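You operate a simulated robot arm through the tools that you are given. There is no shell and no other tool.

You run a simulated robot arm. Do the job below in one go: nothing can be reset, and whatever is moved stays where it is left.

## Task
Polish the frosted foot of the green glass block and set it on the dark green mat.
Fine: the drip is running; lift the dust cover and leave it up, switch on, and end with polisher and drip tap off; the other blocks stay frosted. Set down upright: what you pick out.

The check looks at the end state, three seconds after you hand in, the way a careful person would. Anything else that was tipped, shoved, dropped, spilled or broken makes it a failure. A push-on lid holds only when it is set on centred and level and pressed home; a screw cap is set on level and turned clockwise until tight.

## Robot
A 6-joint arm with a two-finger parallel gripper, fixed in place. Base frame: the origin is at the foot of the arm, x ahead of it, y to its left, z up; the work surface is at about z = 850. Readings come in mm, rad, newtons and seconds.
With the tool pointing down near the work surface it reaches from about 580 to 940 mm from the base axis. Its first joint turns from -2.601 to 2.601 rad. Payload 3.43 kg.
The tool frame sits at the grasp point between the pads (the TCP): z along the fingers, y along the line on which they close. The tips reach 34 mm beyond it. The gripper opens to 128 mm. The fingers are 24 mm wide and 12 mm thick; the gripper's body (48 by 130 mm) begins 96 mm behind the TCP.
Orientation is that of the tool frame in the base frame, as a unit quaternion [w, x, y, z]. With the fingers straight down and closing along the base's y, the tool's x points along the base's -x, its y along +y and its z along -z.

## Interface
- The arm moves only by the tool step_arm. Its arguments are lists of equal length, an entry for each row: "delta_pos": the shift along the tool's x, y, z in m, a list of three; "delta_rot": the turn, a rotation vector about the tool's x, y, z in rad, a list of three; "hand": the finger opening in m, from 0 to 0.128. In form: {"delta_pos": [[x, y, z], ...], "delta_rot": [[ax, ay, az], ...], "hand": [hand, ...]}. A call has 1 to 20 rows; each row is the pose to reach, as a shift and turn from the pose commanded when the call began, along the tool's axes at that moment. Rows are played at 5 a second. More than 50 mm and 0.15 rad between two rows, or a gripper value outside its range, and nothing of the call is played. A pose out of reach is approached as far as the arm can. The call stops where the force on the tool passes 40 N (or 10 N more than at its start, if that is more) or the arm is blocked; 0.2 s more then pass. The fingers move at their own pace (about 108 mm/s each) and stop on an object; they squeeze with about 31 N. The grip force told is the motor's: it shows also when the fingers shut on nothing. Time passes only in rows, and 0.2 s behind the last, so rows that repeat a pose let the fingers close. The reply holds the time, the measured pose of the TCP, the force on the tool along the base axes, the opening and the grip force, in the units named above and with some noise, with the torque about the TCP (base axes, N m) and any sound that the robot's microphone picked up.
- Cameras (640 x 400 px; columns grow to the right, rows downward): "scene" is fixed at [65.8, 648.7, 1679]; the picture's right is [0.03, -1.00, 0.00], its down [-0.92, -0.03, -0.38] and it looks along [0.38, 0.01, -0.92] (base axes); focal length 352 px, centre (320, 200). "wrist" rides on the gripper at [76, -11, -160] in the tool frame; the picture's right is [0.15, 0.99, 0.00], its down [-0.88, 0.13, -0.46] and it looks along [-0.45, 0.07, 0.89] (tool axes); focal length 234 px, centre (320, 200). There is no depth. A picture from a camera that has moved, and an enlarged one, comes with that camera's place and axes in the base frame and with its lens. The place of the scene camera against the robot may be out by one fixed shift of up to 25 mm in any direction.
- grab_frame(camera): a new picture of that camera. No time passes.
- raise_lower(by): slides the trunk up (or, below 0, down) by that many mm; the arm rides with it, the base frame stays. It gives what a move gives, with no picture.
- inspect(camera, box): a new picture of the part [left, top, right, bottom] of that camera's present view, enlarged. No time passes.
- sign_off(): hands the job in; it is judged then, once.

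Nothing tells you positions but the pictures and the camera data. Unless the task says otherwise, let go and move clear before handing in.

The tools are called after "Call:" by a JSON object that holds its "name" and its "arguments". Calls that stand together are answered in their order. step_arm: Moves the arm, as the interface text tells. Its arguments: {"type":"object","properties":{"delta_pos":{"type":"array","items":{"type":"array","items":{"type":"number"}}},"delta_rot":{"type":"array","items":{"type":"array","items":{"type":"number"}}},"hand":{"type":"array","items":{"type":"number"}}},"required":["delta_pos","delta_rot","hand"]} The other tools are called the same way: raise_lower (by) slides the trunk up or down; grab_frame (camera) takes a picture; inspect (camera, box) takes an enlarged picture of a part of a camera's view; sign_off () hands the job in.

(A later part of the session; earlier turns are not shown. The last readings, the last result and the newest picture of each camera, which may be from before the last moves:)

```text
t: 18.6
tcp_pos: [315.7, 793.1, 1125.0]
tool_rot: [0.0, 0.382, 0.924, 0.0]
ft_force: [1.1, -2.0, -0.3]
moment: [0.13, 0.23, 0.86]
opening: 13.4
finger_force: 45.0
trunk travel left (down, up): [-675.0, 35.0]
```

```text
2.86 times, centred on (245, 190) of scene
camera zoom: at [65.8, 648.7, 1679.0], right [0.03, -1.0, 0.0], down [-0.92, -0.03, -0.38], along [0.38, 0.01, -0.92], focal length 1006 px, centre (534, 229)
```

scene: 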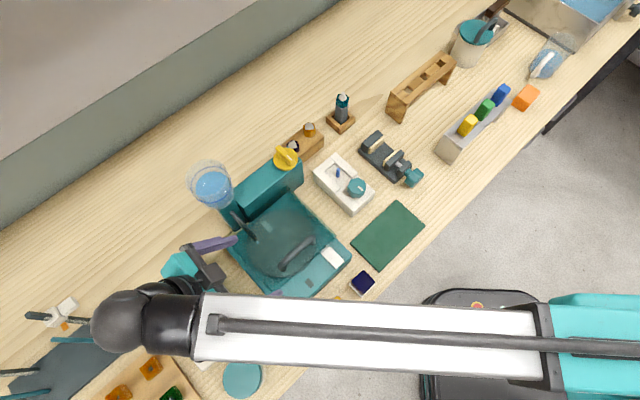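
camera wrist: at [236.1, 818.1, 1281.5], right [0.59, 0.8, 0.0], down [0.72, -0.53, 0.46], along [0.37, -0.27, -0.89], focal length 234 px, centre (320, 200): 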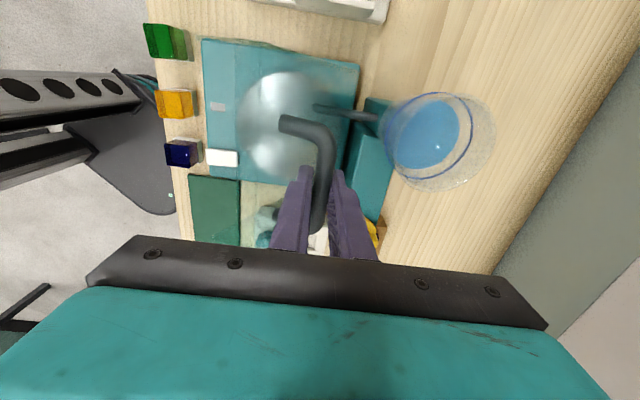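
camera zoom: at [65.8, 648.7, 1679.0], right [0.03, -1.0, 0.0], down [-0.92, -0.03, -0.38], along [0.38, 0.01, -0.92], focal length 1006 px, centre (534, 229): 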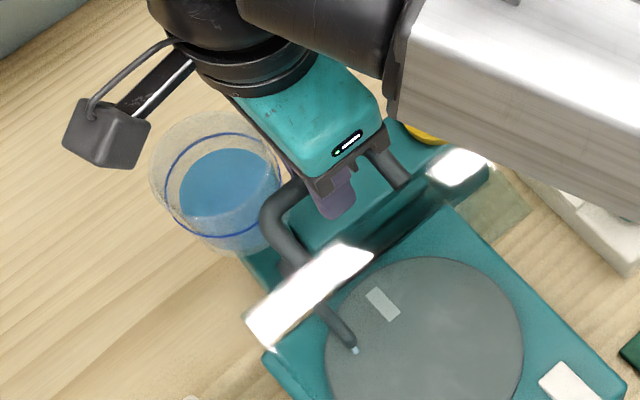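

The cover is about 70° open and the forces are small. My fingertips would pass close to the vessel, so I'll loosen into a cage grip, slide 25 mm along the bar away from the vessel and up 18 mm, then re-grip.

Call:
{"name": "step_arm", "arguments": {"delta_pos": [[0, 0, 0], [0, 0, 0], [0, 0, 0]], "delta_rot": [[0, 0, 0], [0, 0, 0], [0, 0, 0]], "hand": [0.016, 0.022, 0.022]}}

Call:
{"name": "inspect", "arguments": {"camera": "wrist", "box": [180, 20, 500, 240]}}

```text
t: 19.4
tcp_pos: [315.4, 792.7, 1125.1]
tool_rot: [0.001, 0.382, 0.924, -0.001]
ft_force: [0.1, -0.9, 1.2]
moment: [-0.02, 0.02, -0.01]
opening: 21.9
finger_force: 0.0
trunk travel left (down, up): [-675.0, 35.0]
```

```text
1.82 times, centred on (340, 130) of wrist
camera zoom: at [254.6, 837.4, 1285.0], right [0.6, 0.8, 0.0], down [0.72, -0.53, 0.46], along [0.37, -0.27, -0.89], focal length 426 px, centre (284, 327)
```

zoom: 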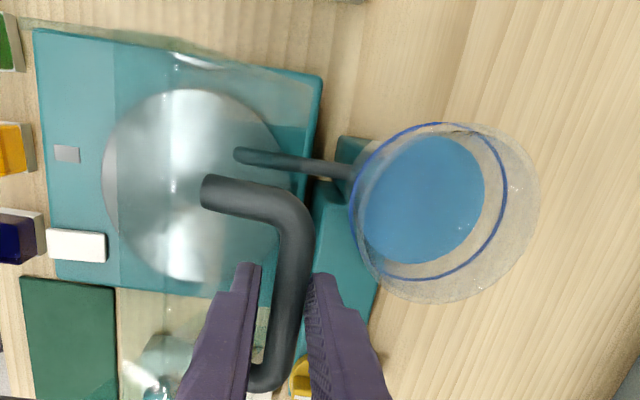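

Call:
{"name": "step_arm", "arguments": {"delta_pos": [[-0.006, 0, -0.004], [-0.012, 0, -0.009], [-0.018, 0, -0.013], [-0.025, 0, -0.018], [-0.025, 0, -0.018]], "delta_rot": [[0, 0, 0], [0, 0, 0], [0, 0, 0], [0, 0, 0], [0, 0, 0]], "hand": [0.022, 0.022, 0.022, 0.022, 0.022]}}

Call:
{"name": "inspect", "arguments": {"camera": "wrist", "box": [180, 20, 500, 240]}}

Call:
{"name": "inspect", "arguments": {"camera": "scene", "box": [170, 120, 320, 260]}}

```text
t: 20.6
tcp_pos: [326.3, 780.2, 1142.6]
tool_rot: [-0.002, 0.38, 0.925, 0.0]
ft_force: [-21.3, 22.0, -9.6]
moment: [0.7, 0.5, -0.38]
opening: 21.9
finger_force: 0.0
trunk travel left (down, up): [-675.0, 35.0]
```

```text
1.82 times, centred on (340, 130) of wrist
camera zoom: at [267.0, 823.7, 1301.6], right [0.59, 0.81, 0.0], down [0.72, -0.53, 0.45], along [0.36, -0.27, -0.89], focal length 426 px, centre (284, 327)
```

zoom: 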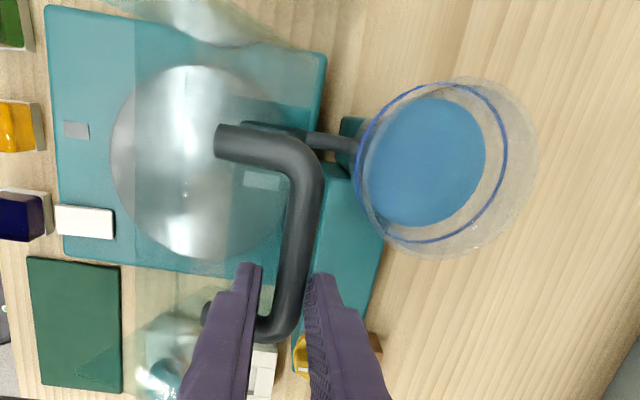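

```text
2.86 times, centred on (245, 190) of scene
camera zoom: at [65.8, 648.7, 1679.0], right [0.03, -1.0, 0.0], down [-0.92, -0.03, -0.38], along [0.38, 0.01, -0.92], focal length 1006 px, centre (534, 229)
```

zoom: 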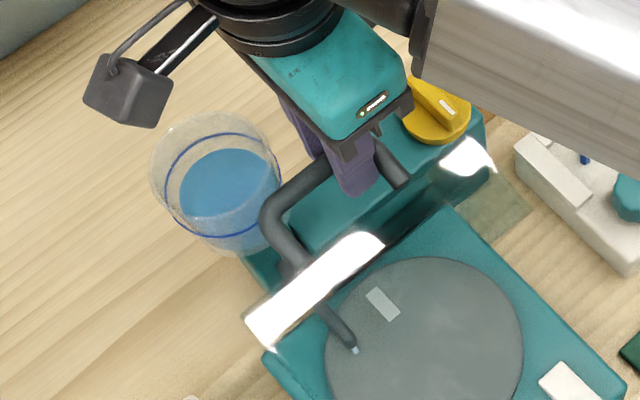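

My finger touched the handle's far leg, so I'll back off 9 mm and re-grip there.

Call:
{"name": "step_arm", "arguments": {"delta_pos": [[0.005, 0, 0], [0.01, 0, 0], [0.01, 0, 0], [0.01, 0, 0]], "delta_rot": [[0, 0, 0], [0, 0, 0], [0, 0, 0], [0, 0, 0]], "hand": [0.022, 0.022, 0.0, 0.0]}}

Call:
{"name": "inspect", "arguments": {"camera": "wrist", "box": [180, 20, 500, 240]}}

```text
t: 21.6
tcp_pos: [327.0, 779.9, 1143.6]
tool_rot: [0.001, 0.383, 0.924, 0.0]
ft_force: [1.2, -0.6, 1.5]
moment: [-0.06, -0.04, -0.2]
opening: 15.1
finger_force: 44.6
trunk travel left (down, up): [-675.0, 35.0]
```

```text
1.82 times, centred on (340, 130) of wrist
camera zoom: at [266.2, 826.2, 1303.4], right [0.6, 0.8, 0.0], down [0.71, -0.53, 0.46], along [0.37, -0.27, -0.89], focal length 426 px, centre (284, 327)
```

zoom: 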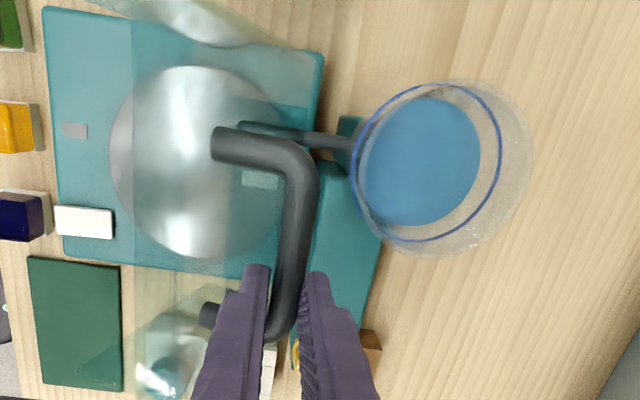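

Call:
{"name": "step_arm", "arguments": {"delta_pos": [[0, 0.0065, -0.0005], [0, 0.013, -0.0005], [0, 0.0195, -0.0003], [0, 0.026, 0.0002], [0, 0.026, 0.0002]], "delta_rot": [[0, 0, 0], [0, 0, 0], [0, 0, 0], [0, 0, 0], [0, 0, 0]], "hand": [0.0, 0.0, 0.0, 0.0, 0.0]}}

Call:
{"name": "inspect", "arguments": {"camera": "wrist", "box": [180, 20, 500, 240]}}

Call:
{"name": "inspect", "arguments": {"camera": "scene", "box": [170, 120, 320, 260]}}

```text
t: 22.8
tcp_pos: [344.1, 801.2, 1141.6]
tool_rot: [0.001, 0.382, 0.924, 0.0]
ft_force: [-4.7, 2.2, -3.9]
moment: [0.23, 0.44, 0.81]
opening: 13.4
finger_force: 45.4
trunk travel left (down, up): [-675.0, 35.0]
```

```text
1.82 times, centred on (340, 130) of wrist
camera zoom: at [283.1, 845.8, 1302.2], right [0.59, 0.8, 0.0], down [0.72, -0.53, 0.46], along [0.37, -0.27, -0.89], focal length 426 px, centre (284, 327)
```

zoom: 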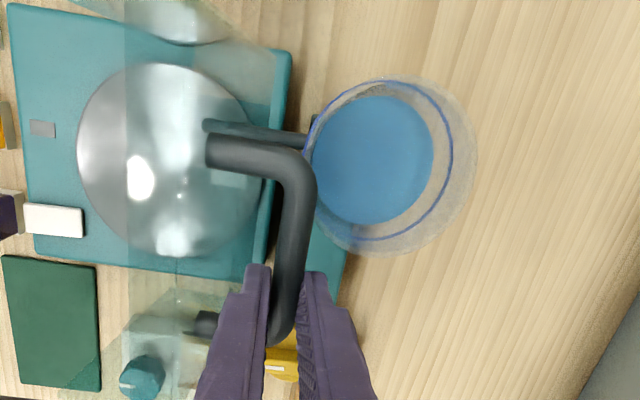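

```text
2.86 times, centred on (245, 190) of scene
camera zoom: at [65.8, 648.7, 1679.0], right [0.03, -1.0, 0.0], down [-0.92, -0.03, -0.38], along [0.38, 0.01, -0.92], focal length 1006 px, centre (534, 229)
```

zoom: 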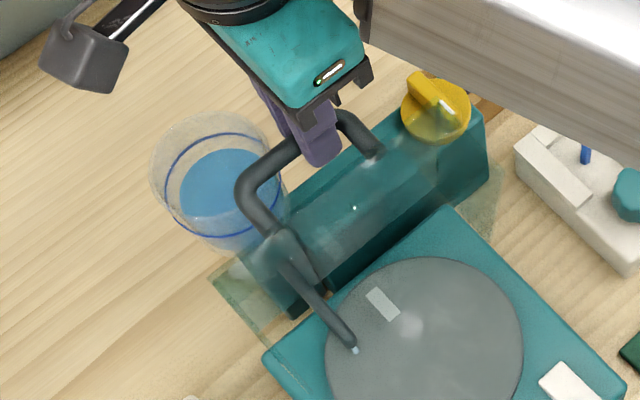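

Call:
{"name": "step_arm", "arguments": {"delta_pos": [[0, 0.005, 0.0008], [0, 0.01, 0.0017], [0, 0.015, 0.0026], [0, 0.02, 0.0037], [0, 0.02, 0.0037]], "delta_rot": [[0, 0, 0], [0, 0, 0], [0, 0, 0], [0, 0, 0], [0, 0, 0]], "hand": [0.0, 0.0, 0.0, 0.0, 0.0]}}

Call:
{"name": "inspect", "arguments": {"camera": "wrist", "box": [180, 20, 500, 240]}}

Call:
{"name": "inspect", "arguments": {"camera": "scene", "box": [170, 120, 320, 260]}}

```text
t: 24.0
tcp_pos: [350.8, 809.0, 1140.8]
tool_rot: [-0.002, 0.379, 0.925, -0.008]
ft_force: [-9.1, -9.2, 8.0]
moment: [-0.81, -0.11, 0.53]
opening: 13.3
finger_force: 45.4
trunk travel left (down, up): [-675.0, 35.0]
stopped in row 5: the force on the tool passed its limit at 41 N (the readings are from after the stop); the commanded pose is now the measured one
```

```text
1.82 times, centred on (340, 130) of wrist
camera zoom: at [292.2, 855.6, 1300.6], right [0.59, 0.81, -0.02], down [0.72, -0.52, 0.46], along [0.36, -0.28, -0.89], focal length 426 px, centre (284, 327)
```

zoom: 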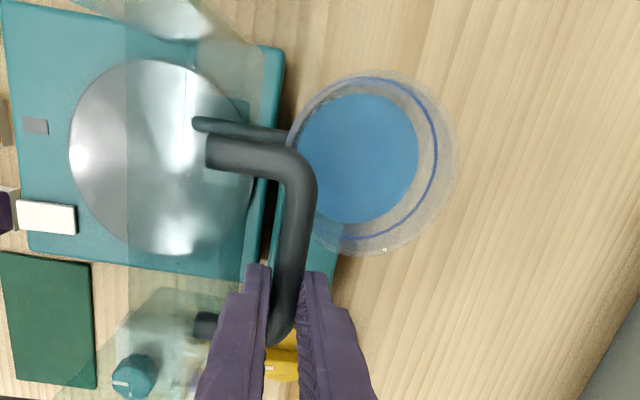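

```text
2.86 times, centred on (245, 190) of scene
camera zoom: at [65.8, 648.7, 1679.0], right [0.03, -1.0, 0.0], down [-0.92, -0.03, -0.38], along [0.38, 0.01, -0.92], focal length 1006 px, centre (534, 229)
```

zoom: 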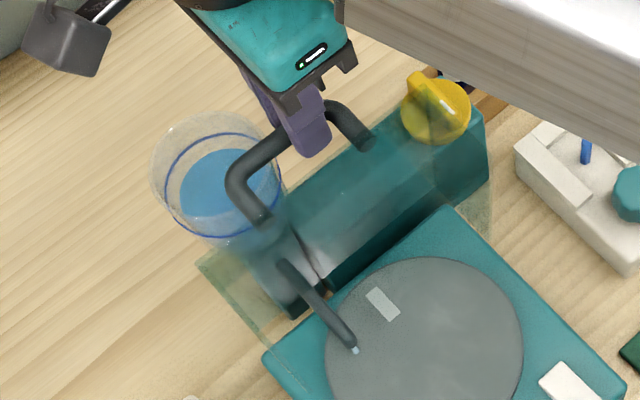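

The force rose at about 84° open, which looks like the cover's end stop, and the vessel hasn't moved in the picture. I'll ease off a little, loosen the fingers to a cage and see whether the cover stays up by itself.

Call:
{"name": "step_arm", "arguments": {"delta_pos": [[0, -0.002, 0], [0, -0.002, 0], [0, -0.002, 0], [0, -0.002, 0]], "delta_rot": [[0, 0, 0], [0, 0, 0], [0, 0, 0], [0, 0, 0]], "hand": [0.0, 0.022, 0.022, 0.022]}}

Call:
{"name": "inspect", "arguments": {"camera": "wrist", "box": [260, 80, 400, 240]}}

Call:
{"name": "step_arm", "arguments": {"delta_pos": [[0, 0, 0], [0, 0, 0], [0, 0, 0], [0, 0, 0]], "delta_rot": [[0, 0, 0], [0, 0, 0], [0, 0, 0], [0, 0, 0]], "hand": [0.03, 0.034, 0.034, 0.034]}}

Call:
{"name": "inspect", "arguments": {"camera": "wrist", "box": [260, 80, 400, 240]}}

```text
t: 25.0
tcp_pos: [352.9, 809.1, 1138.2]
tool_rot: [-0.002, 0.381, 0.925, -0.008]
ft_force: [0.2, 0.7, -0.7]
moment: [-0.05, -0.01, 0.01]
opening: 22.0
finger_force: 0.1
trunk travel left (down, up): [-675.0, 35.0]
```

```text
2.50 times, centred on (330, 160) of wrist
camera zoom: at [293.7, 856.7, 1298.0], right [0.59, 0.81, -0.02], down [0.72, -0.52, 0.46], along [0.36, -0.28, -0.89], focal length 585 px, centre (295, 300)
```

zoom: 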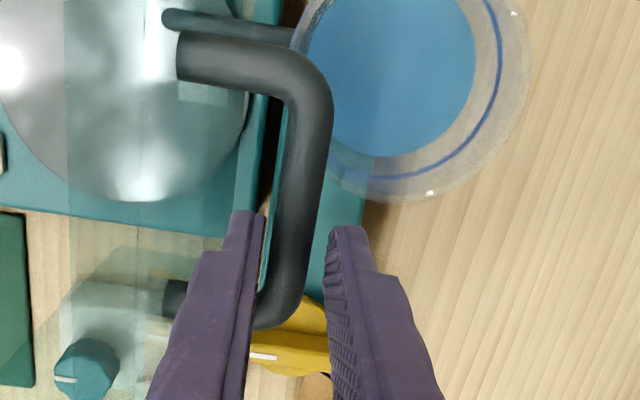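

```text
t: 26.0
tcp_pos: [352.6, 809.9, 1139.1]
tool_rot: [-0.001, 0.381, 0.925, -0.008]
ft_force: [-0.2, -0.1, -0.4]
moment: [0.0, 0.02, 0.0]
opening: 34.3
finger_force: 0.1
trunk travel left (down, up): [-675.0, 35.0]
```

```text
2.50 times, centred on (330, 160) of wrist
camera zoom: at [293.7, 856.7, 1298.0], right [0.59, 0.81, -0.02], down [0.72, -0.52, 0.46], along [0.36, -0.28, -0.89], focal length 585 px, centre (295, 300)
```

zoom: 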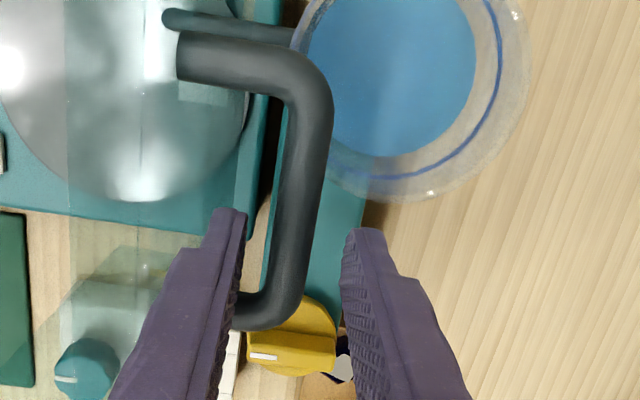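

The cover stays up with the fingers open around the bar. I'll withdraw straight up and check the whole scene.

Call:
{"name": "step_arm", "arguments": {"delta_pos": [[0, 0, -0.01], [0, 0, -0.025], [0, 0, -0.05], [0, 0, -0.085], [0, -0.03, -0.1]], "delta_rot": [[0, 0, 0], [0, 0, 0], [0, 0, 0], [0, 0, 0], [0, 0, 0]], "hand": [0.034, 0.034, 0.034, 0.034, 0.034]}}

Call:
{"name": "grab_frame", "arguments": {"camera": "wrist"}}

Call:
{"name": "grab_frame", "arguments": {"camera": "scene"}}

Call:
{"name": "inspect", "arguments": {"camera": "scene", "box": [180, 120, 360, 320]}}

```text
t: 27.2
tcp_pos: [330.8, 790.4, 1238.6]
tool_rot: [-0.001, 0.382, 0.924, -0.008]
ft_force: [-0.2, -0.2, -0.1]
moment: [-0.01, -0.03, 0.04]
opening: 33.9
finger_force: 0.1
out of reach, approached as far as the arm can: row 3, 4
trunk travel left (down, up): [-675.0, 35.0]
```

```text
taken
camera wrist: at [271.8, 837.2, 1398.7], right [0.59, 0.8, -0.02], down [0.72, -0.52, 0.46], along [0.36, -0.28, -0.89], focal length 234 px, centre (320, 200)
```

wrist: 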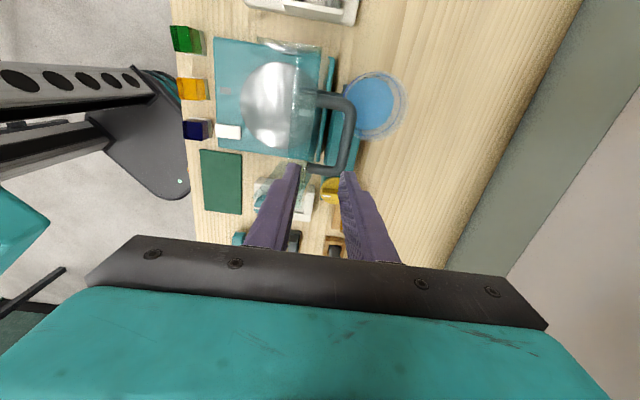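

```text
taken
```

scene: 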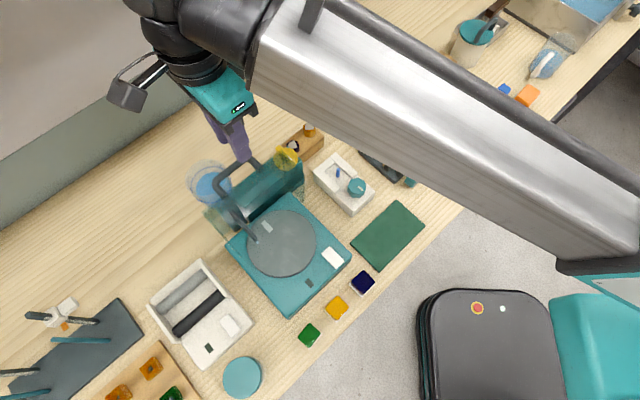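

```text
2.00 times, centred on (270, 220) of scene
camera zoom: at [65.8, 648.7, 1679.0], right [0.03, -1.0, 0.0], down [-0.92, -0.03, -0.38], along [0.38, 0.01, -0.92], focal length 704 px, centre (420, 160)
```

zoom: 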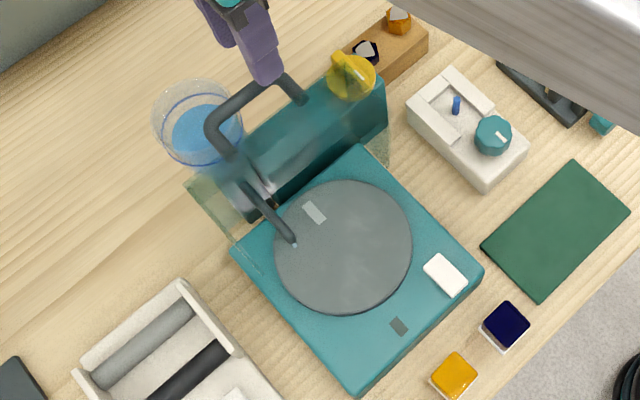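

The cover is up and staying put, and the wheel is exposed. Now I'll move back over the front strip to look closely at the rocker switch and lamp.

Call:
{"name": "step_arm", "arguments": {"delta_pos": [[-0.012, -0.045, 0], [-0.025, -0.09, 0], [-0.038, -0.135, 0], [-0.051, -0.185, 0.0], [-0.051, -0.185, 0.04], [-0.051, -0.185, 0.08], [-0.051, -0.185, 0.12], [-0.051, -0.185, 0.14]], "delta_rot": [[-0.0155, 0.0043, 0], [-0.0155, 0.0043, 0], [-0.0155, 0.0043, 0], [-0.0155, 0.0043, 0], [-0.0155, 0.0043, 0], [-0.0155, 0.0043, 0], [-0.0155, 0.0043, 0], [-0.0155, 0.0043, 0]], "hand": [0.034, 0.034, 0.034, 0.0, 0.0, 0.0, 0.0, 0.0]}}

Call:
{"name": "grab_frame", "arguments": {"camera": "wrist"}}

Call:
{"name": "inspect", "arguments": {"camera": "wrist", "box": [240, 60, 400, 240]}}

Call:
{"name": "inspect", "arguments": {"camera": "scene", "box": [220, 140, 360, 280]}}

```text
refused: row 4 steps farther than a row can; nothing moved
```

```text
taken
camera wrist: at [271.8, 837.2, 1398.7], right [0.59, 0.8, -0.02], down [0.72, -0.52, 0.46], along [0.36, -0.28, -0.89], focal length 234 px, centre (320, 200)
```

wrist: 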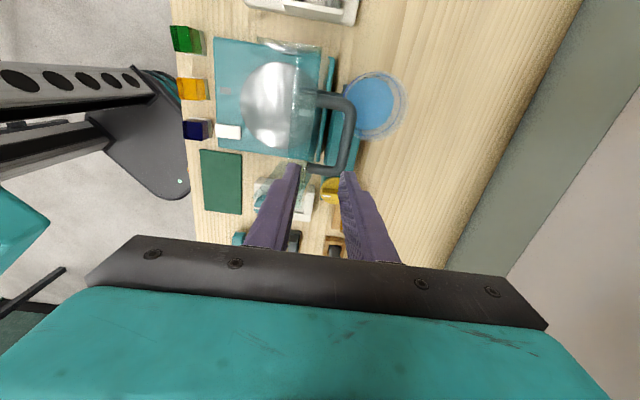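

```text
2.22 times, centred on (320, 150) of wrist
camera zoom: at [271.8, 837.2, 1398.7], right [0.59, 0.8, -0.02], down [0.72, -0.52, 0.46], along [0.36, -0.28, -0.89], focal length 520 px, centre (320, 311)
```

zoom: 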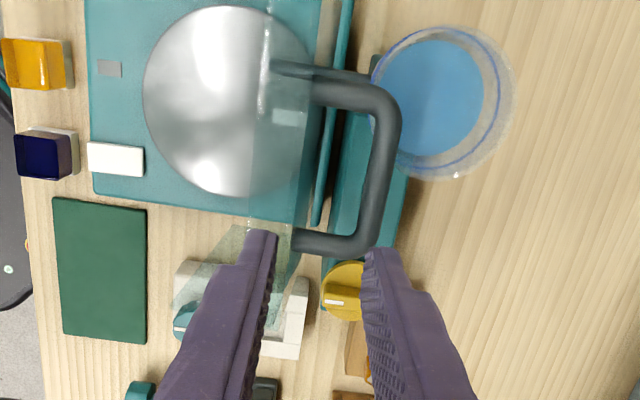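

```text
2.86 times, centred on (290, 210) of scene
camera zoom: at [65.8, 648.7, 1679.0], right [0.03, -1.0, 0.0], down [-0.92, -0.03, -0.38], along [0.38, 0.01, -0.92], focal length 1006 px, centre (406, 171)
```

zoom: 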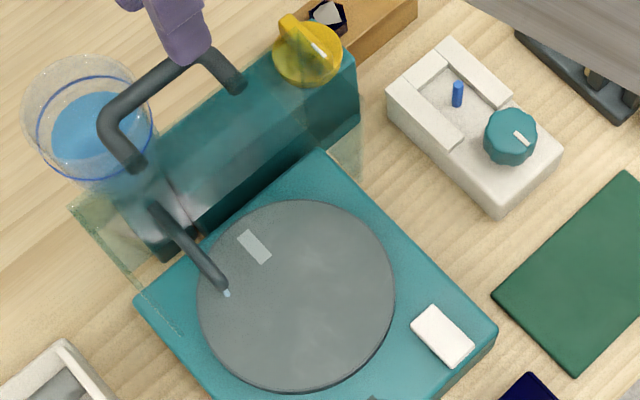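

Call:
{"name": "step_arm", "arguments": {"delta_pos": [[-0.01, -0.04, 0], [-0.02, -0.08, 0], [-0.03, -0.12, 0], [-0.04, -0.155, 0.0], [-0.051, -0.185, 0.02], [-0.051, -0.185, 0.06], [-0.051, -0.185, 0.1], [-0.051, -0.185, 0.14]], "delta_rot": [[-0.0155, 0.0043, 0], [-0.0155, 0.0043, 0], [-0.0155, 0.0043, 0], [-0.0155, 0.0043, 0], [-0.0155, 0.0043, 0], [-0.0155, 0.0043, 0], [-0.0155, 0.0043, 0], [-0.0155, 0.0043, 0]], "hand": [0.034, 0.034, 0.034, 0.034, 0.0, 0.0, 0.0, 0.0]}}

Call:
{"name": "grab_frame", "arguments": {"camera": "wrist"}}

Call:
{"name": "inspect", "arguments": {"camera": "wrist", "box": [240, 60, 400, 240]}}

Call:
{"name": "inspect", "arguments": {"camera": "scene", "box": [220, 140, 360, 280]}}

```text
t: 29.0
tcp_pos: [237.1, 620.9, 1100.1]
tool_rot: [-0.001, 0.381, 0.924, 0.0]
ft_force: [-0.2, 0.1, 0.5]
moment: [-0.01, 0.0, -0.03]
opening: 0.0
finger_force: 30.8
trunk travel left (down, up): [-675.0, 35.0]
```

```text
taken
camera wrist: at [176.6, 665.3, 1261.7], right [0.59, 0.81, 0.0], down [0.72, -0.53, 0.45], along [0.37, -0.27, -0.89], focal length 234 px, centre (320, 200)
```

wrist: 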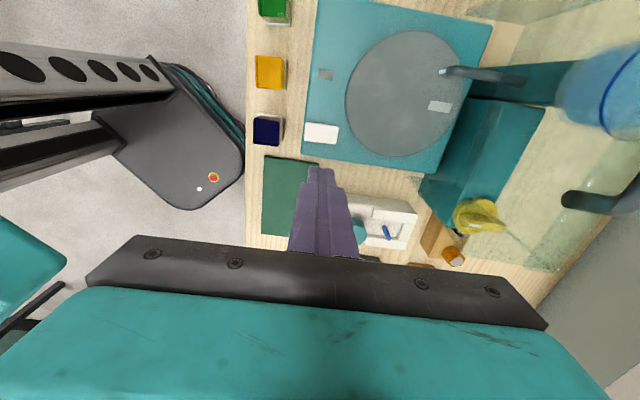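

```text
2.22 times, centred on (320, 150) of wrist
camera zoom: at [176.6, 665.3, 1261.7], right [0.59, 0.81, 0.0], down [0.72, -0.53, 0.45], along [0.37, -0.27, -0.89], focal length 520 px, centre (320, 311)
```

zoom: 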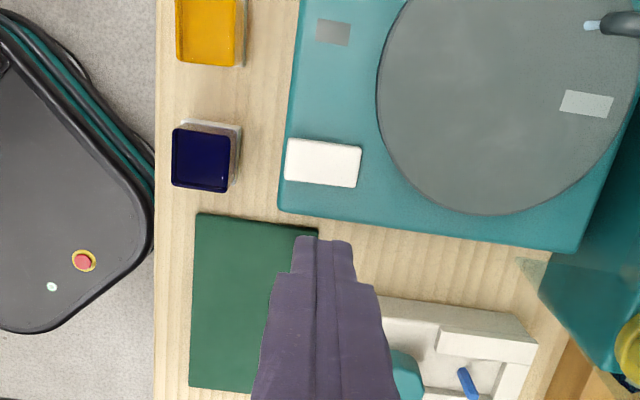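

```text
2.86 times, centred on (290, 210) of scene
camera zoom: at [65.8, 648.7, 1679.0], right [0.03, -1.0, 0.0], down [-0.92, -0.03, -0.38], along [0.38, 0.01, -0.92], focal length 1006 px, centre (406, 171)
```

zoom: 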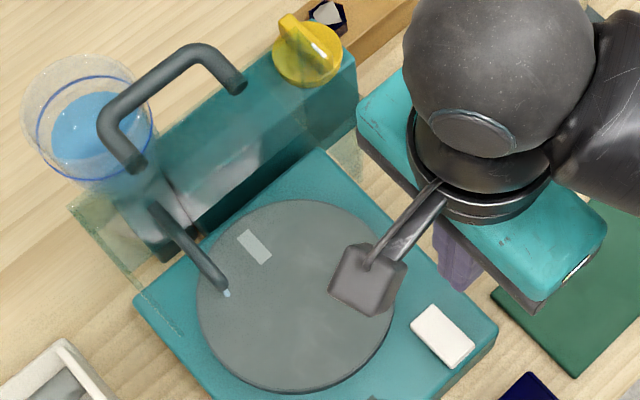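

Call:
{"name": "inspect", "arguments": {"camera": "wrist", "box": [295, 105, 350, 155]}}

Call:
{"name": "inspect", "arguments": {"camera": "scene", "box": [295, 235, 365, 305]}}

Call:
{"name": "inspect", "arguments": {"camera": "wrist", "box": [400, 40, 640, 280]}}

```text
8.00 times, centred on (322, 130) of wrist
camera zoom: at [176.6, 665.3, 1261.7], right [0.59, 0.81, 0.0], down [0.72, -0.53, 0.45], along [0.37, -0.27, -0.89], focal length 1873 px, centre (300, 760)
```

zoom: 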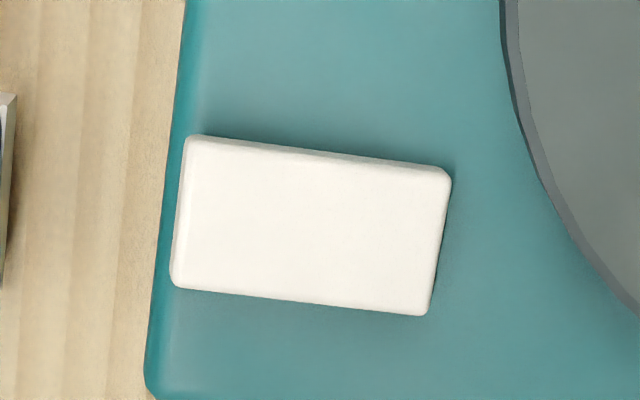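

```text
5.71 times, centred on (330, 270) of scene
camera zoom: at [65.8, 648.7, 1679.0], right [0.03, -1.0, 0.0], down [-0.92, -0.03, -0.38], along [0.38, 0.01, -0.92], focal length 2013 px, centre (263, -200)
```

zoom: 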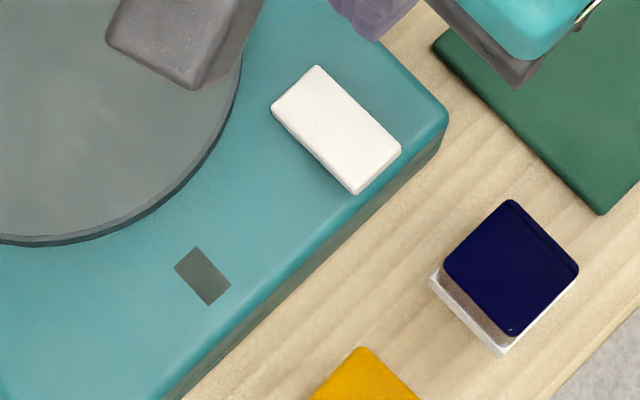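

```text
1.67 times, centred on (520, 160) of wrist
camera zoom: at [176.6, 665.3, 1261.7], right [0.59, 0.81, 0.0], down [0.72, -0.53, 0.45], along [0.37, -0.27, -0.89], focal length 390 px, centre (-13, 267)
```

zoom: 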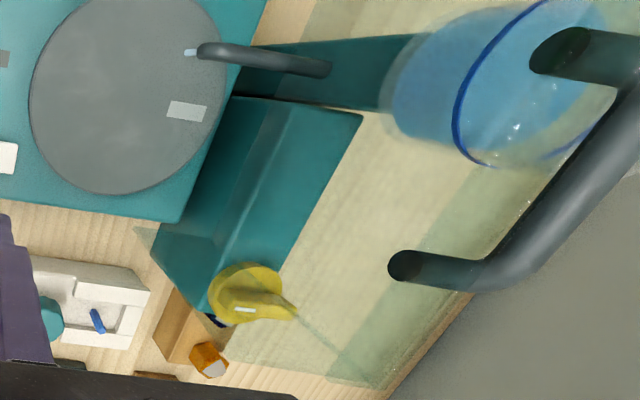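

The rocker's front end seems slightly raised. I'll close the fingers and press that front end gently, watching the force, the sound and the lamp.

Call:
{"name": "step_arm", "arguments": {"delta_pos": [[0.0056, -0.0163, 0.03], [0.0056, -0.0163, 0.07], [0.0056, -0.0163, 0.105], [0.0056, -0.0163, 0.13]], "delta_rot": [[0, 0, 0], [0, 0, 0], [0, 0, 0], [0, 0, 0]], "hand": [0.0, 0.0, 0.0, 0.0]}}

Call:
{"name": "inspect", "arguments": {"camera": "wrist", "box": [240, 60, 400, 240]}}

Call:
{"name": "inspect", "arguments": {"camera": "scene", "box": [270, 220, 380, 320]}}

```text
t: 30.0
tcp_pos: [220.9, 613.8, 971.6]
tool_rot: [-0.001, 0.381, 0.925, 0.002]
ft_force: [0.6, -0.3, 0.4]
moment: [0.0, 0.01, -0.02]
opening: 0.2
finger_force: 30.8
trunk travel left (down, up): [-675.0, 35.0]
```

```text
2.22 times, centred on (320, 150) of wrist
camera zoom: at [161.2, 658.2, 1131.3], right [0.59, 0.81, 0.0], down [0.72, -0.53, 0.45], along [0.37, -0.27, -0.89], focal length 520 px, centre (320, 311)
```

zoom: 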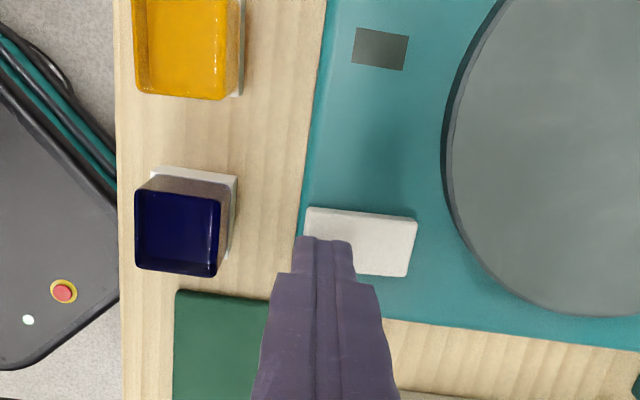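

```text
4.00 times, centred on (325, 270) of scene
camera zoom: at [65.8, 648.7, 1679.0], right [0.03, -1.0, 0.0], down [-0.92, -0.03, -0.38], along [0.38, 0.01, -0.92], focal length 1409 px, centre (300, -80)
```

zoom: 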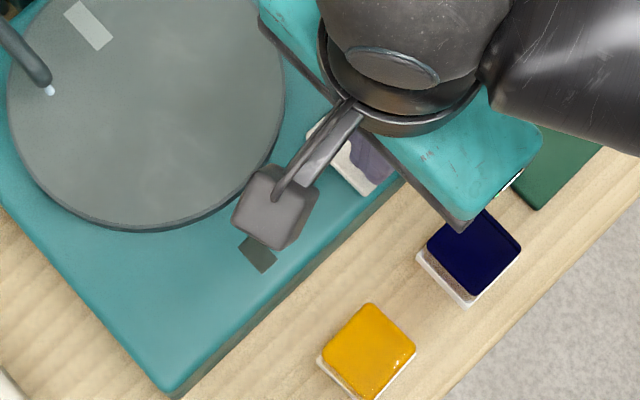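

Call:
{"name": "step_arm", "arguments": {"delta_pos": [[0, 0, 0.008], [0, 0, 0.015], [0, 0, 0.017], [0, 0, 0.019], [0, 0, 0.02], [0, 0, 0.021]], "delta_rot": [[0, 0, 0], [0, 0, 0], [0, 0, 0], [0, 0, 0], [0, 0, 0], [0, 0, 0]], "hand": [0.0, 0.0, 0.0, 0.0, 0.0, 0.0]}}

Call:
{"name": "inspect", "arguments": {"camera": "wrist", "box": [240, 60, 400, 240]}}

```text
t: 31.4
tcp_pos: [221.7, 612.9, 953.5]
tool_rot: [-0.001, 0.381, 0.925, 0.003]
ft_force: [-4.0, 0.9, 38.3]
moment: [0.25, -0.21, 0.04]
opening: 0.1
finger_force: 31.4
trunk travel left (down, up): [-675.0, 35.0]
```

```text
2.22 times, centred on (320, 150) of wrist
camera zoom: at [160.1, 656.2, 1114.1], right [0.59, 0.81, 0.01], down [0.72, -0.53, 0.45], along [0.37, -0.26, -0.89], focal length 520 px, centre (320, 311)
```

zoom: 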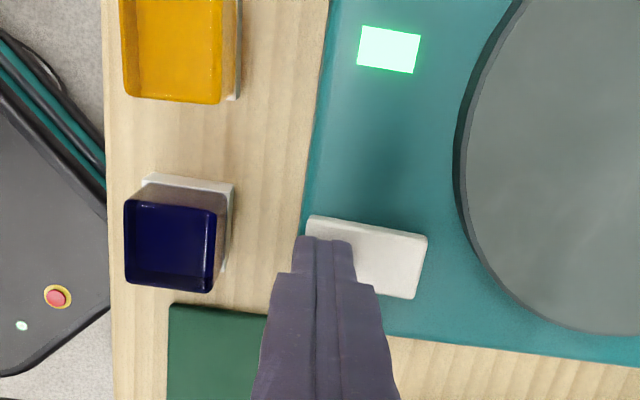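

The lamp is lit green, so the polisher is on. I'll retract and look at the spinning wheel and the blocks.

Call:
{"name": "step_arm", "arguments": {"delta_pos": [[0, 0, -0.01], [0, 0, -0.04], [0, 0, -0.08], [0.03, -0.02, -0.11]], "delta_rot": [[0, 0, 0], [0, 0, 0], [0, 0, 0], [0, 0, 0]], "hand": [0.0, 0.0, 0.0, 0.03]}}

Call:
{"name": "grab_frame", "arguments": {"camera": "wrist"}}

Call:
{"name": "inspect", "arguments": {"camera": "scene", "box": [200, 140, 380, 360]}}

```text
t: 32.4
tcp_pos: [187.2, 620.9, 1060.3]
tool_rot: [0.0, 0.381, 0.925, 0.0]
ft_force: [0.7, -0.7, -0.7]
moment: [0.0, -0.04, 0.0]
opening: 30.0
finger_force: 0.2
trunk travel left (down, up): [-675.0, 35.0]
```

```text
taken
camera wrist: at [125.7, 665.3, 1220.0], right [0.59, 0.81, 0.0], down [0.72, -0.53, 0.46], along [0.37, -0.27, -0.89], focal length 234 px, centre (320, 200)
```

wrist: 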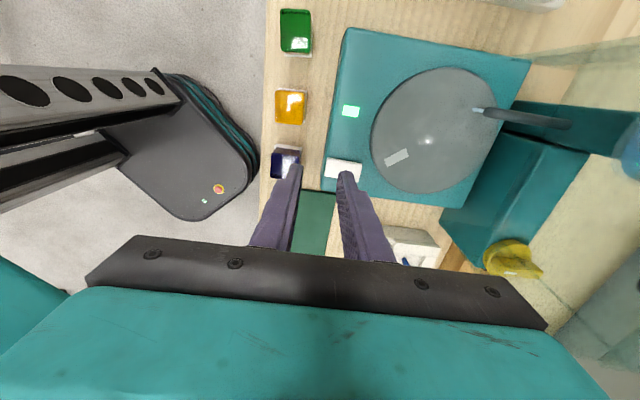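

```text
1.82 times, centred on (290, 250) of scene
camera zoom: at [65.8, 648.7, 1679.0], right [0.03, -1.0, 0.0], down [-0.92, -0.03, -0.38], along [0.38, 0.01, -0.92], focal length 640 px, centre (374, 109)
```

zoom: 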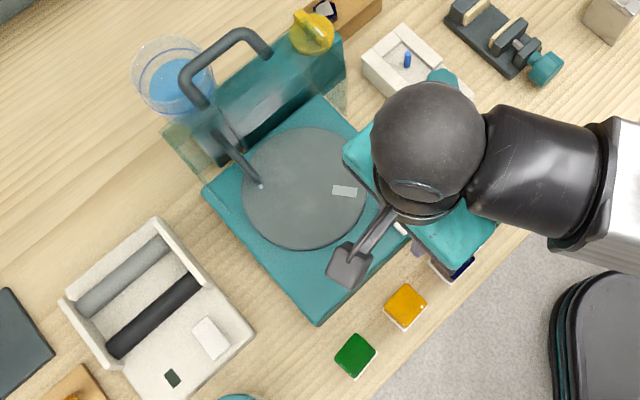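

The wheel is spinning: the pale patch has moved. Now I'll look closely at the blocks.

Call:
{"name": "inspect", "arguments": {"camera": "wrist", "box": [250, 0, 380, 130]}}

Call:
{"name": "inspect", "arguments": {"camera": "scene", "box": [280, 260, 390, 360]}}

```text
3.08 times, centred on (315, 65) of wrist
camera zoom: at [125.7, 665.3, 1220.0], right [0.59, 0.81, 0.0], down [0.72, -0.53, 0.46], along [0.37, -0.27, -0.89], focal length 720 px, centre (335, 615)
```

zoom: 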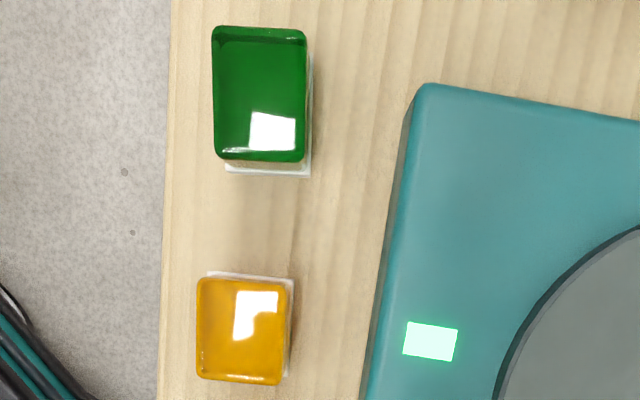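

```text
4.00 times, centred on (335, 310) of scene
camera zoom: at [65.8, 648.7, 1679.0], right [0.03, -1.0, 0.0], down [-0.92, -0.03, -0.38], along [0.38, 0.01, -0.92], focal length 1409 px, centre (260, -240)
```

zoom: 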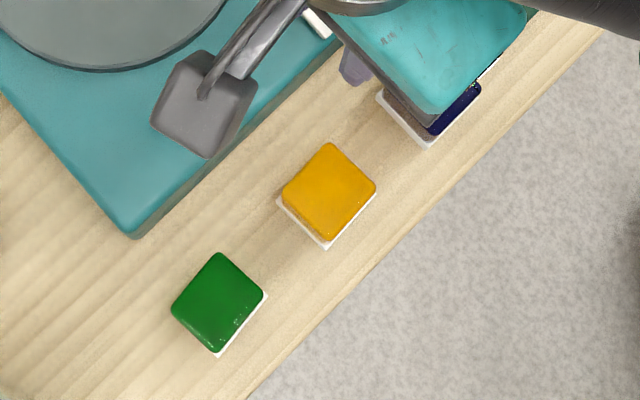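

The green block is about 38 × 32 × 50 mm at about (71, 671), turned roughly 6° from the polisher's axes. I'll move over it while turning the gripper so its body won't hit the raised cover when polishing. I'll do it in stages because of the forearm.

Call:
{"name": "step_arm", "arguments": {"delta_pos": [[0.02, -0.01, 0], [0.04, -0.02, 0], [0.06, -0.03, 0], [0.08, -0.035, 0], [0.1, -0.04, 0], [0.117, -0.0467, 0]], "delta_rot": [[0, 0, -0.14], [0, 0, -0.28], [0, 0, -0.42], [0, 0, -0.56], [0, 0, -0.7], [0, 0, -0.84]], "hand": [0.06, 0.06, 0.06, 0.06, 0.06, 0.06]}}

Call:
{"name": "grab_frame", "arguments": {"camera": "scene"}}

Call:
{"name": "grab_frame", "arguments": {"camera": "wrist"}}

```text
t: 33.8
tcp_pos: [70.6, 669.6, 1060.6]
tool_rot: [0.001, -0.03, 1.0, 0.0]
ft_force: [-0.1, -0.5, 0.1]
moment: [0.01, 0.05, 0.01]
opening: 59.8
finger_force: 0.1
trunk travel left (down, up): [-675.0, 35.0]
```

```text
taken
```

scene: 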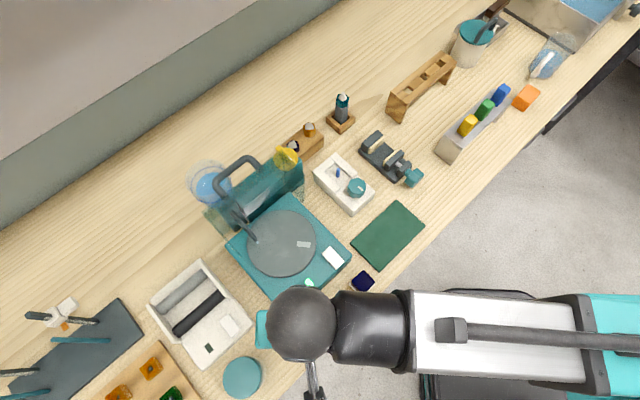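

```text
taken
camera wrist: at [-2.7, 652.5, 1220.7], right [-0.21, 0.98, 0.0], down [0.87, 0.18, 0.46], along [0.45, 0.09, -0.89], focal length 234 px, centre (320, 200)
```

wrist: 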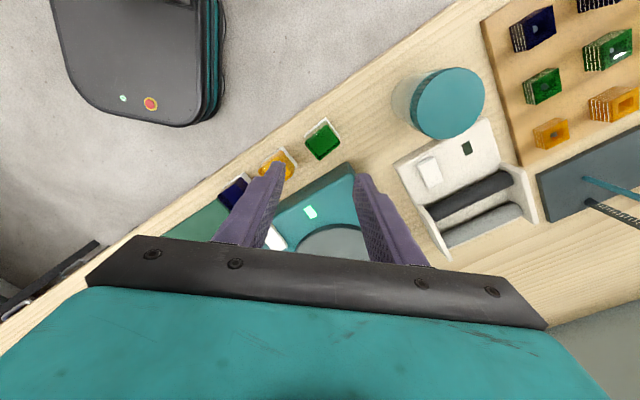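

Call:
{"name": "inspect", "arguments": {"camera": "wrist", "box": [280, 90, 370, 180]}}

Call:
{"name": "inspect", "arguments": {"camera": "wrist", "box": [470, 0, 640, 160]}}

Call:
{"name": "step_arm", "arguments": {"delta_pos": [[0, 0, 0], [0, 0, 0], [0, 0, 0], [0, 0, 0]], "delta_rot": [[0, 0, -0.1], [0, 0, -0.2], [0, 0, -0.3], [0, 0, -0.4]], "hand": [0.06, 0.06, 0.06, 0.06]}}

Call:
{"name": "inspect", "arguments": {"camera": "scene", "box": [220, 250, 460, 400]}}

```text
4.44 times, centred on (325, 135) of wrist
camera zoom: at [-2.7, 652.5, 1220.7], right [-0.21, 0.98, 0.0], down [0.87, 0.18, 0.46], along [0.45, 0.09, -0.89], focal length 1041 px, centre (298, 489)
```

zoom: 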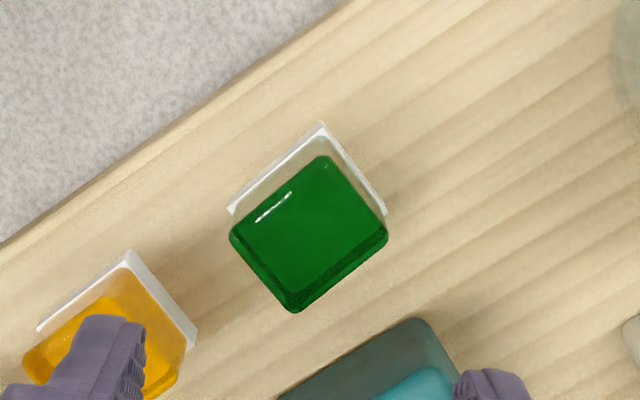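

```text
2.50 times, centred on (555, 80) of wrist
camera zoom: at [-2.7, 652.5, 1220.7], right [-0.21, 0.98, 0.0], down [0.87, 0.18, 0.46], along [0.45, 0.09, -0.89], focal length 585 px, centre (-268, 500)
```

zoom: 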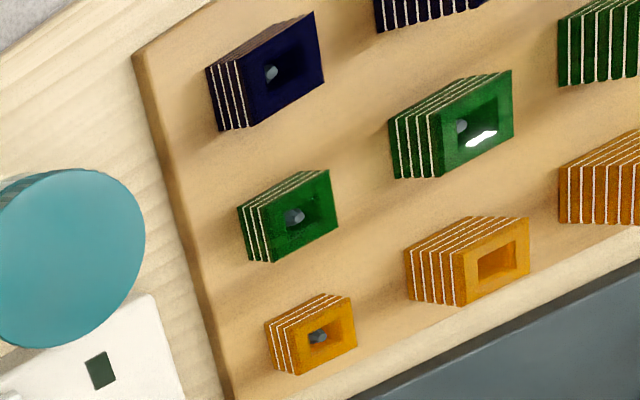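

```text
t: 34.8
tcp_pos: [70.5, 669.8, 1060.5]
tool_rot: [0.0, -0.228, 0.974, 0.001]
ft_force: [-0.1, -0.7, -0.2]
moment: [-0.05, -0.01, 0.0]
opening: 60.0
finger_force: 0.0
trunk travel left (down, up): [-675.0, 35.0]
```

```text
2.67 times, centred on (340, 325) of scene
camera zoom: at [65.8, 648.7, 1679.0], right [0.03, -1.0, 0.0], down [-0.92, -0.03, -0.38], along [0.38, 0.01, -0.92], focal length 939 px, centre (267, -133)
```

zoom: 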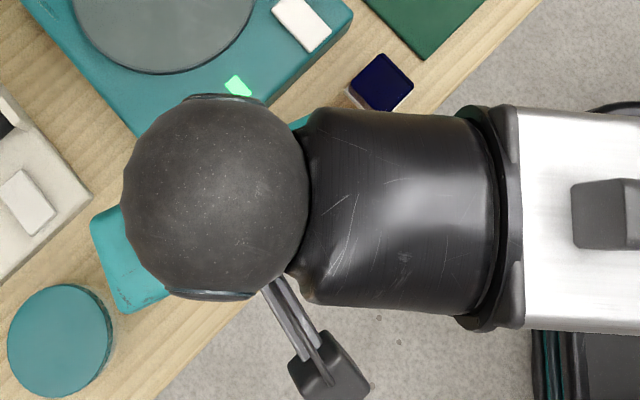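

Clear so far. I'll descend a little as I keep turning, then check again.

Call:
{"name": "step_arm", "arguments": {"delta_pos": [[0, 0, 0.025], [0, 0, 0.05], [0, 0, 0.05], [0, 0, 0.05], [0, 0, 0.05]], "delta_rot": [[0, 0, 0], [0, 0, -0.07], [0, 0, -0.14], [0, 0, -0.21], [0, 0, -0.28]], "hand": [0.06, 0.06, 0.06, 0.06, 0.06]}}

Call:
{"name": "inspect", "arguments": {"camera": "scene", "box": [220, 250, 460, 400]}}

Call:
{"name": "grab_frame", "arguments": {"camera": "wrist"}}

```text
t: 36.0
tcp_pos: [70.2, 670.7, 1010.6]
tool_rot: [0.0, -0.361, 0.933, 0.001]
ft_force: [-0.6, 0.2, 0.0]
moment: [-0.02, 0.01, 0.01]
opening: 60.1
finger_force: 0.0
trunk travel left (down, up): [-675.0, 35.0]
```

```text
2.67 times, centred on (340, 325) of scene
camera zoom: at [65.8, 648.7, 1679.0], right [0.03, -1.0, 0.0], down [-0.92, -0.03, -0.38], along [0.38, 0.01, -0.92], focal length 939 px, centre (267, -133)
```

zoom: 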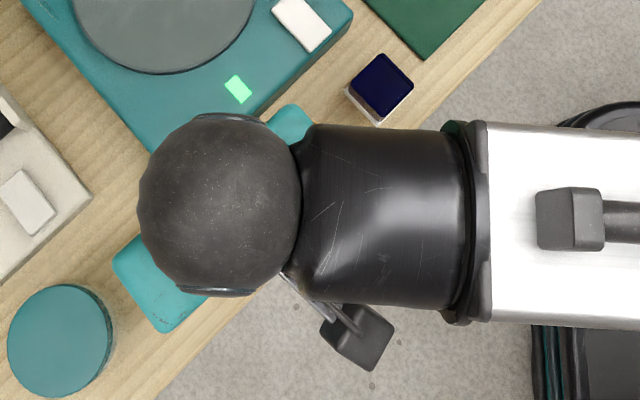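

```text
taken
camera wrist: at [23.3, 609.3, 1170.5], right [-0.77, 0.63, 0.0], down [0.56, 0.69, 0.46], along [0.29, 0.35, -0.89], focal length 234 px, centre (320, 200)
```

wrist: 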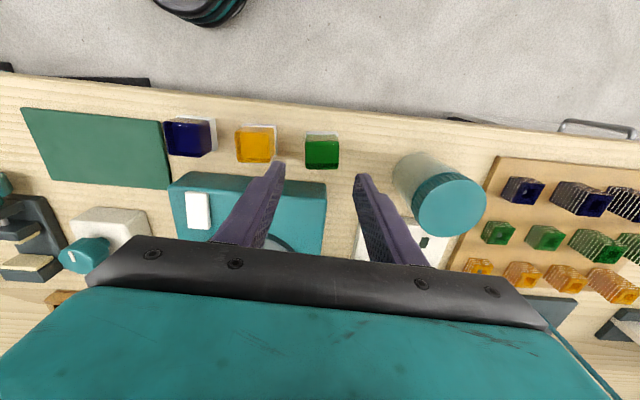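

Call:
{"name": "step_arm", "arguments": {"delta_pos": [[0, 0, 0.015], [0, 0, 0.03], [0, 0, 0.045]], "delta_rot": [[0, 0, -0.05], [0, 0, -0.1], [0, 0, -0.15]], "hand": [0.06, 0.06, 0.06]}}

Call:
{"name": "grab_frame", "arguments": {"camera": "wrist"}}

Call:
{"name": "inspect", "arguments": {"camera": "wrist", "box": [230, 80, 410, 240]}}

Call:
{"name": "inspect", "arguments": {"camera": "scene", "box": [220, 250, 460, 400]}}

```text
t: 36.8
tcp_pos: [70.2, 670.0, 965.6]
tool_rot: [0.0, -0.43, 0.903, 0.001]
ft_force: [0.0, -0.4, -0.8]
moment: [-0.01, 0.03, 0.01]
opening: 59.8
finger_force: 0.0
trunk travel left (down, up): [-675.0, 35.0]
```

```text
taken
camera wrist: at [33.1, 602.5, 1125.3], right [-0.86, 0.51, 0.0], down [0.45, 0.77, 0.46], along [0.23, 0.39, -0.89], focal length 234 px, centre (320, 200)
```

wrist: 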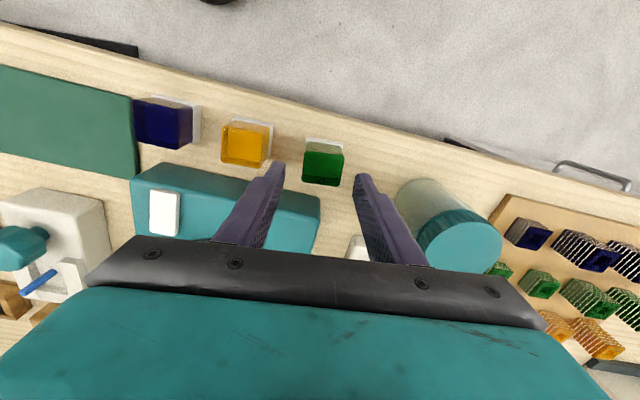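

```text
2.50 times, centred on (320, 160) of wrist
camera zoom: at [33.1, 602.5, 1125.3], right [-0.86, 0.51, 0.0], down [0.45, 0.77, 0.46], along [0.23, 0.39, -0.89], focal length 585 px, centre (320, 300)
```

zoom: 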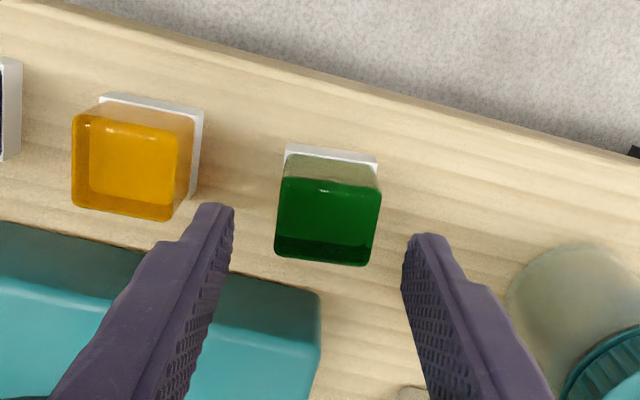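

```text
2.67 times, centred on (340, 325) of scene
camera zoom: at [65.8, 648.7, 1679.0], right [0.03, -1.0, 0.0], down [-0.92, -0.03, -0.38], along [0.38, 0.01, -0.92], focal length 939 px, centre (267, -133)
```

zoom: 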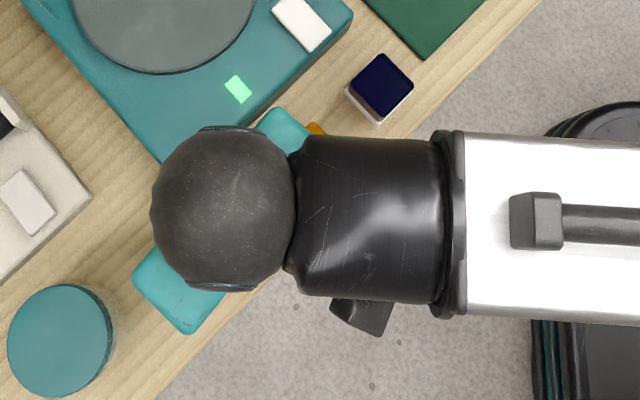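

The fingers straddle the green block and are aligned with it. I'll descend and grip its upper part, keeping the fingertips well above the foot.

Call:
{"name": "step_arm", "arguments": {"delta_pos": [[-0.0025, 0.001, 0.02], [-0.0025, 0.001, 0.04], [-0.0025, 0.001, 0.055], [-0.0025, 0.001, 0.068]], "delta_rot": [[0, 0, 0], [0, 0, 0], [0, 0, 0], [0, 0, 0]], "hand": [0.06, 0.06, 0.06, 0.06]}}

Call:
{"name": "inspect", "arguments": {"camera": "wrist", "box": [230, 80, 410, 240]}}

Call:
{"name": "grab_frame", "arguments": {"camera": "scene"}}

```text
t: 37.8
tcp_pos: [71.1, 672.0, 896.7]
tool_rot: [-0.001, -0.429, 0.903, 0.001]
ft_force: [0.1, 0.2, 0.8]
moment: [-0.02, -0.03, -0.03]
opening: 60.1
finger_force: 0.1
trunk travel left (down, up): [-675.0, 35.0]
```

```text
2.50 times, centred on (320, 160) of wrist
camera zoom: at [33.5, 605.6, 1057.1], right [-0.86, 0.51, 0.0], down [0.45, 0.77, 0.46], along [0.23, 0.39, -0.89], focal length 585 px, centre (320, 300)
```

zoom: 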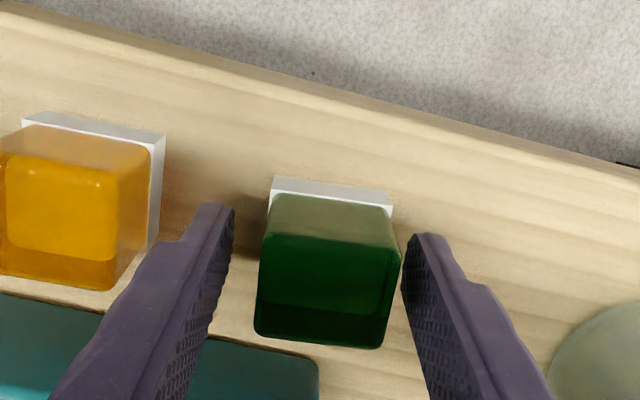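

```text
taken
```

scene: 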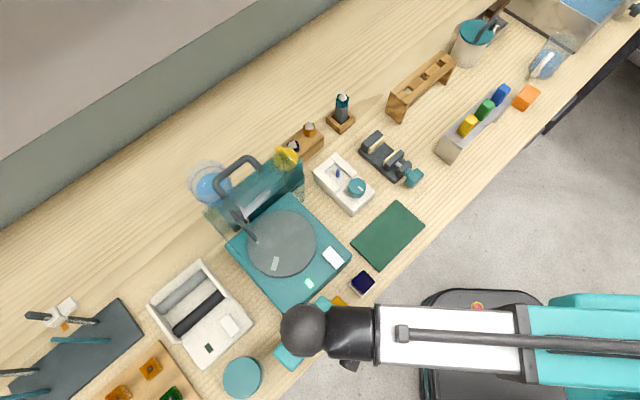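

Call:
{"name": "step_arm", "arguments": {"delta_pos": [[0, 0.002, 0], [0, 0.002, 0], [0, 0.002, 0], [0, 0.002, 0]], "delta_rot": [[0, 0, 0], [0, 0, 0], [0, 0, 0], [0, 0, 0]], "hand": [0.055, 0.045, 0.03, 0.03]}}

Call:
{"name": "inspect", "arguments": {"camera": "wrist", "box": [230, 80, 410, 240]}}

```text
t: 38.8
tcp_pos: [70.4, 672.9, 898.0]
tool_rot: [0.0, -0.43, 0.903, 0.0]
ft_force: [-1.2, -0.1, 0.0]
moment: [-0.02, 0.0, -0.01]
opening: 39.7
finger_force: 31.5
trunk travel left (down, up): [-675.0, 35.0]
```

```text
2.50 times, centred on (320, 160) of wrist
camera zoom: at [32.1, 606.7, 1057.5], right [-0.86, 0.51, 0.0], down [0.45, 0.77, 0.46], along [0.23, 0.39, -0.89], focal length 585 px, centre (320, 300)
```

zoom: 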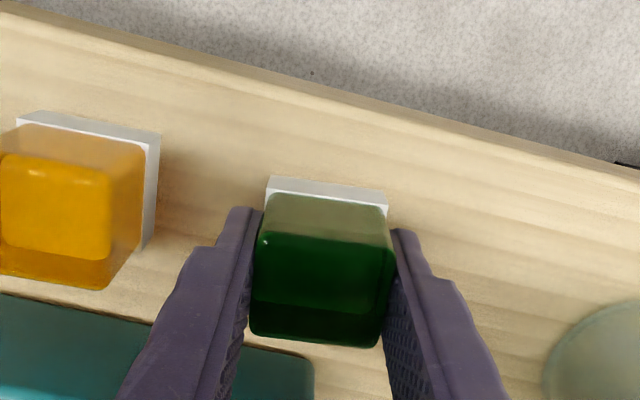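

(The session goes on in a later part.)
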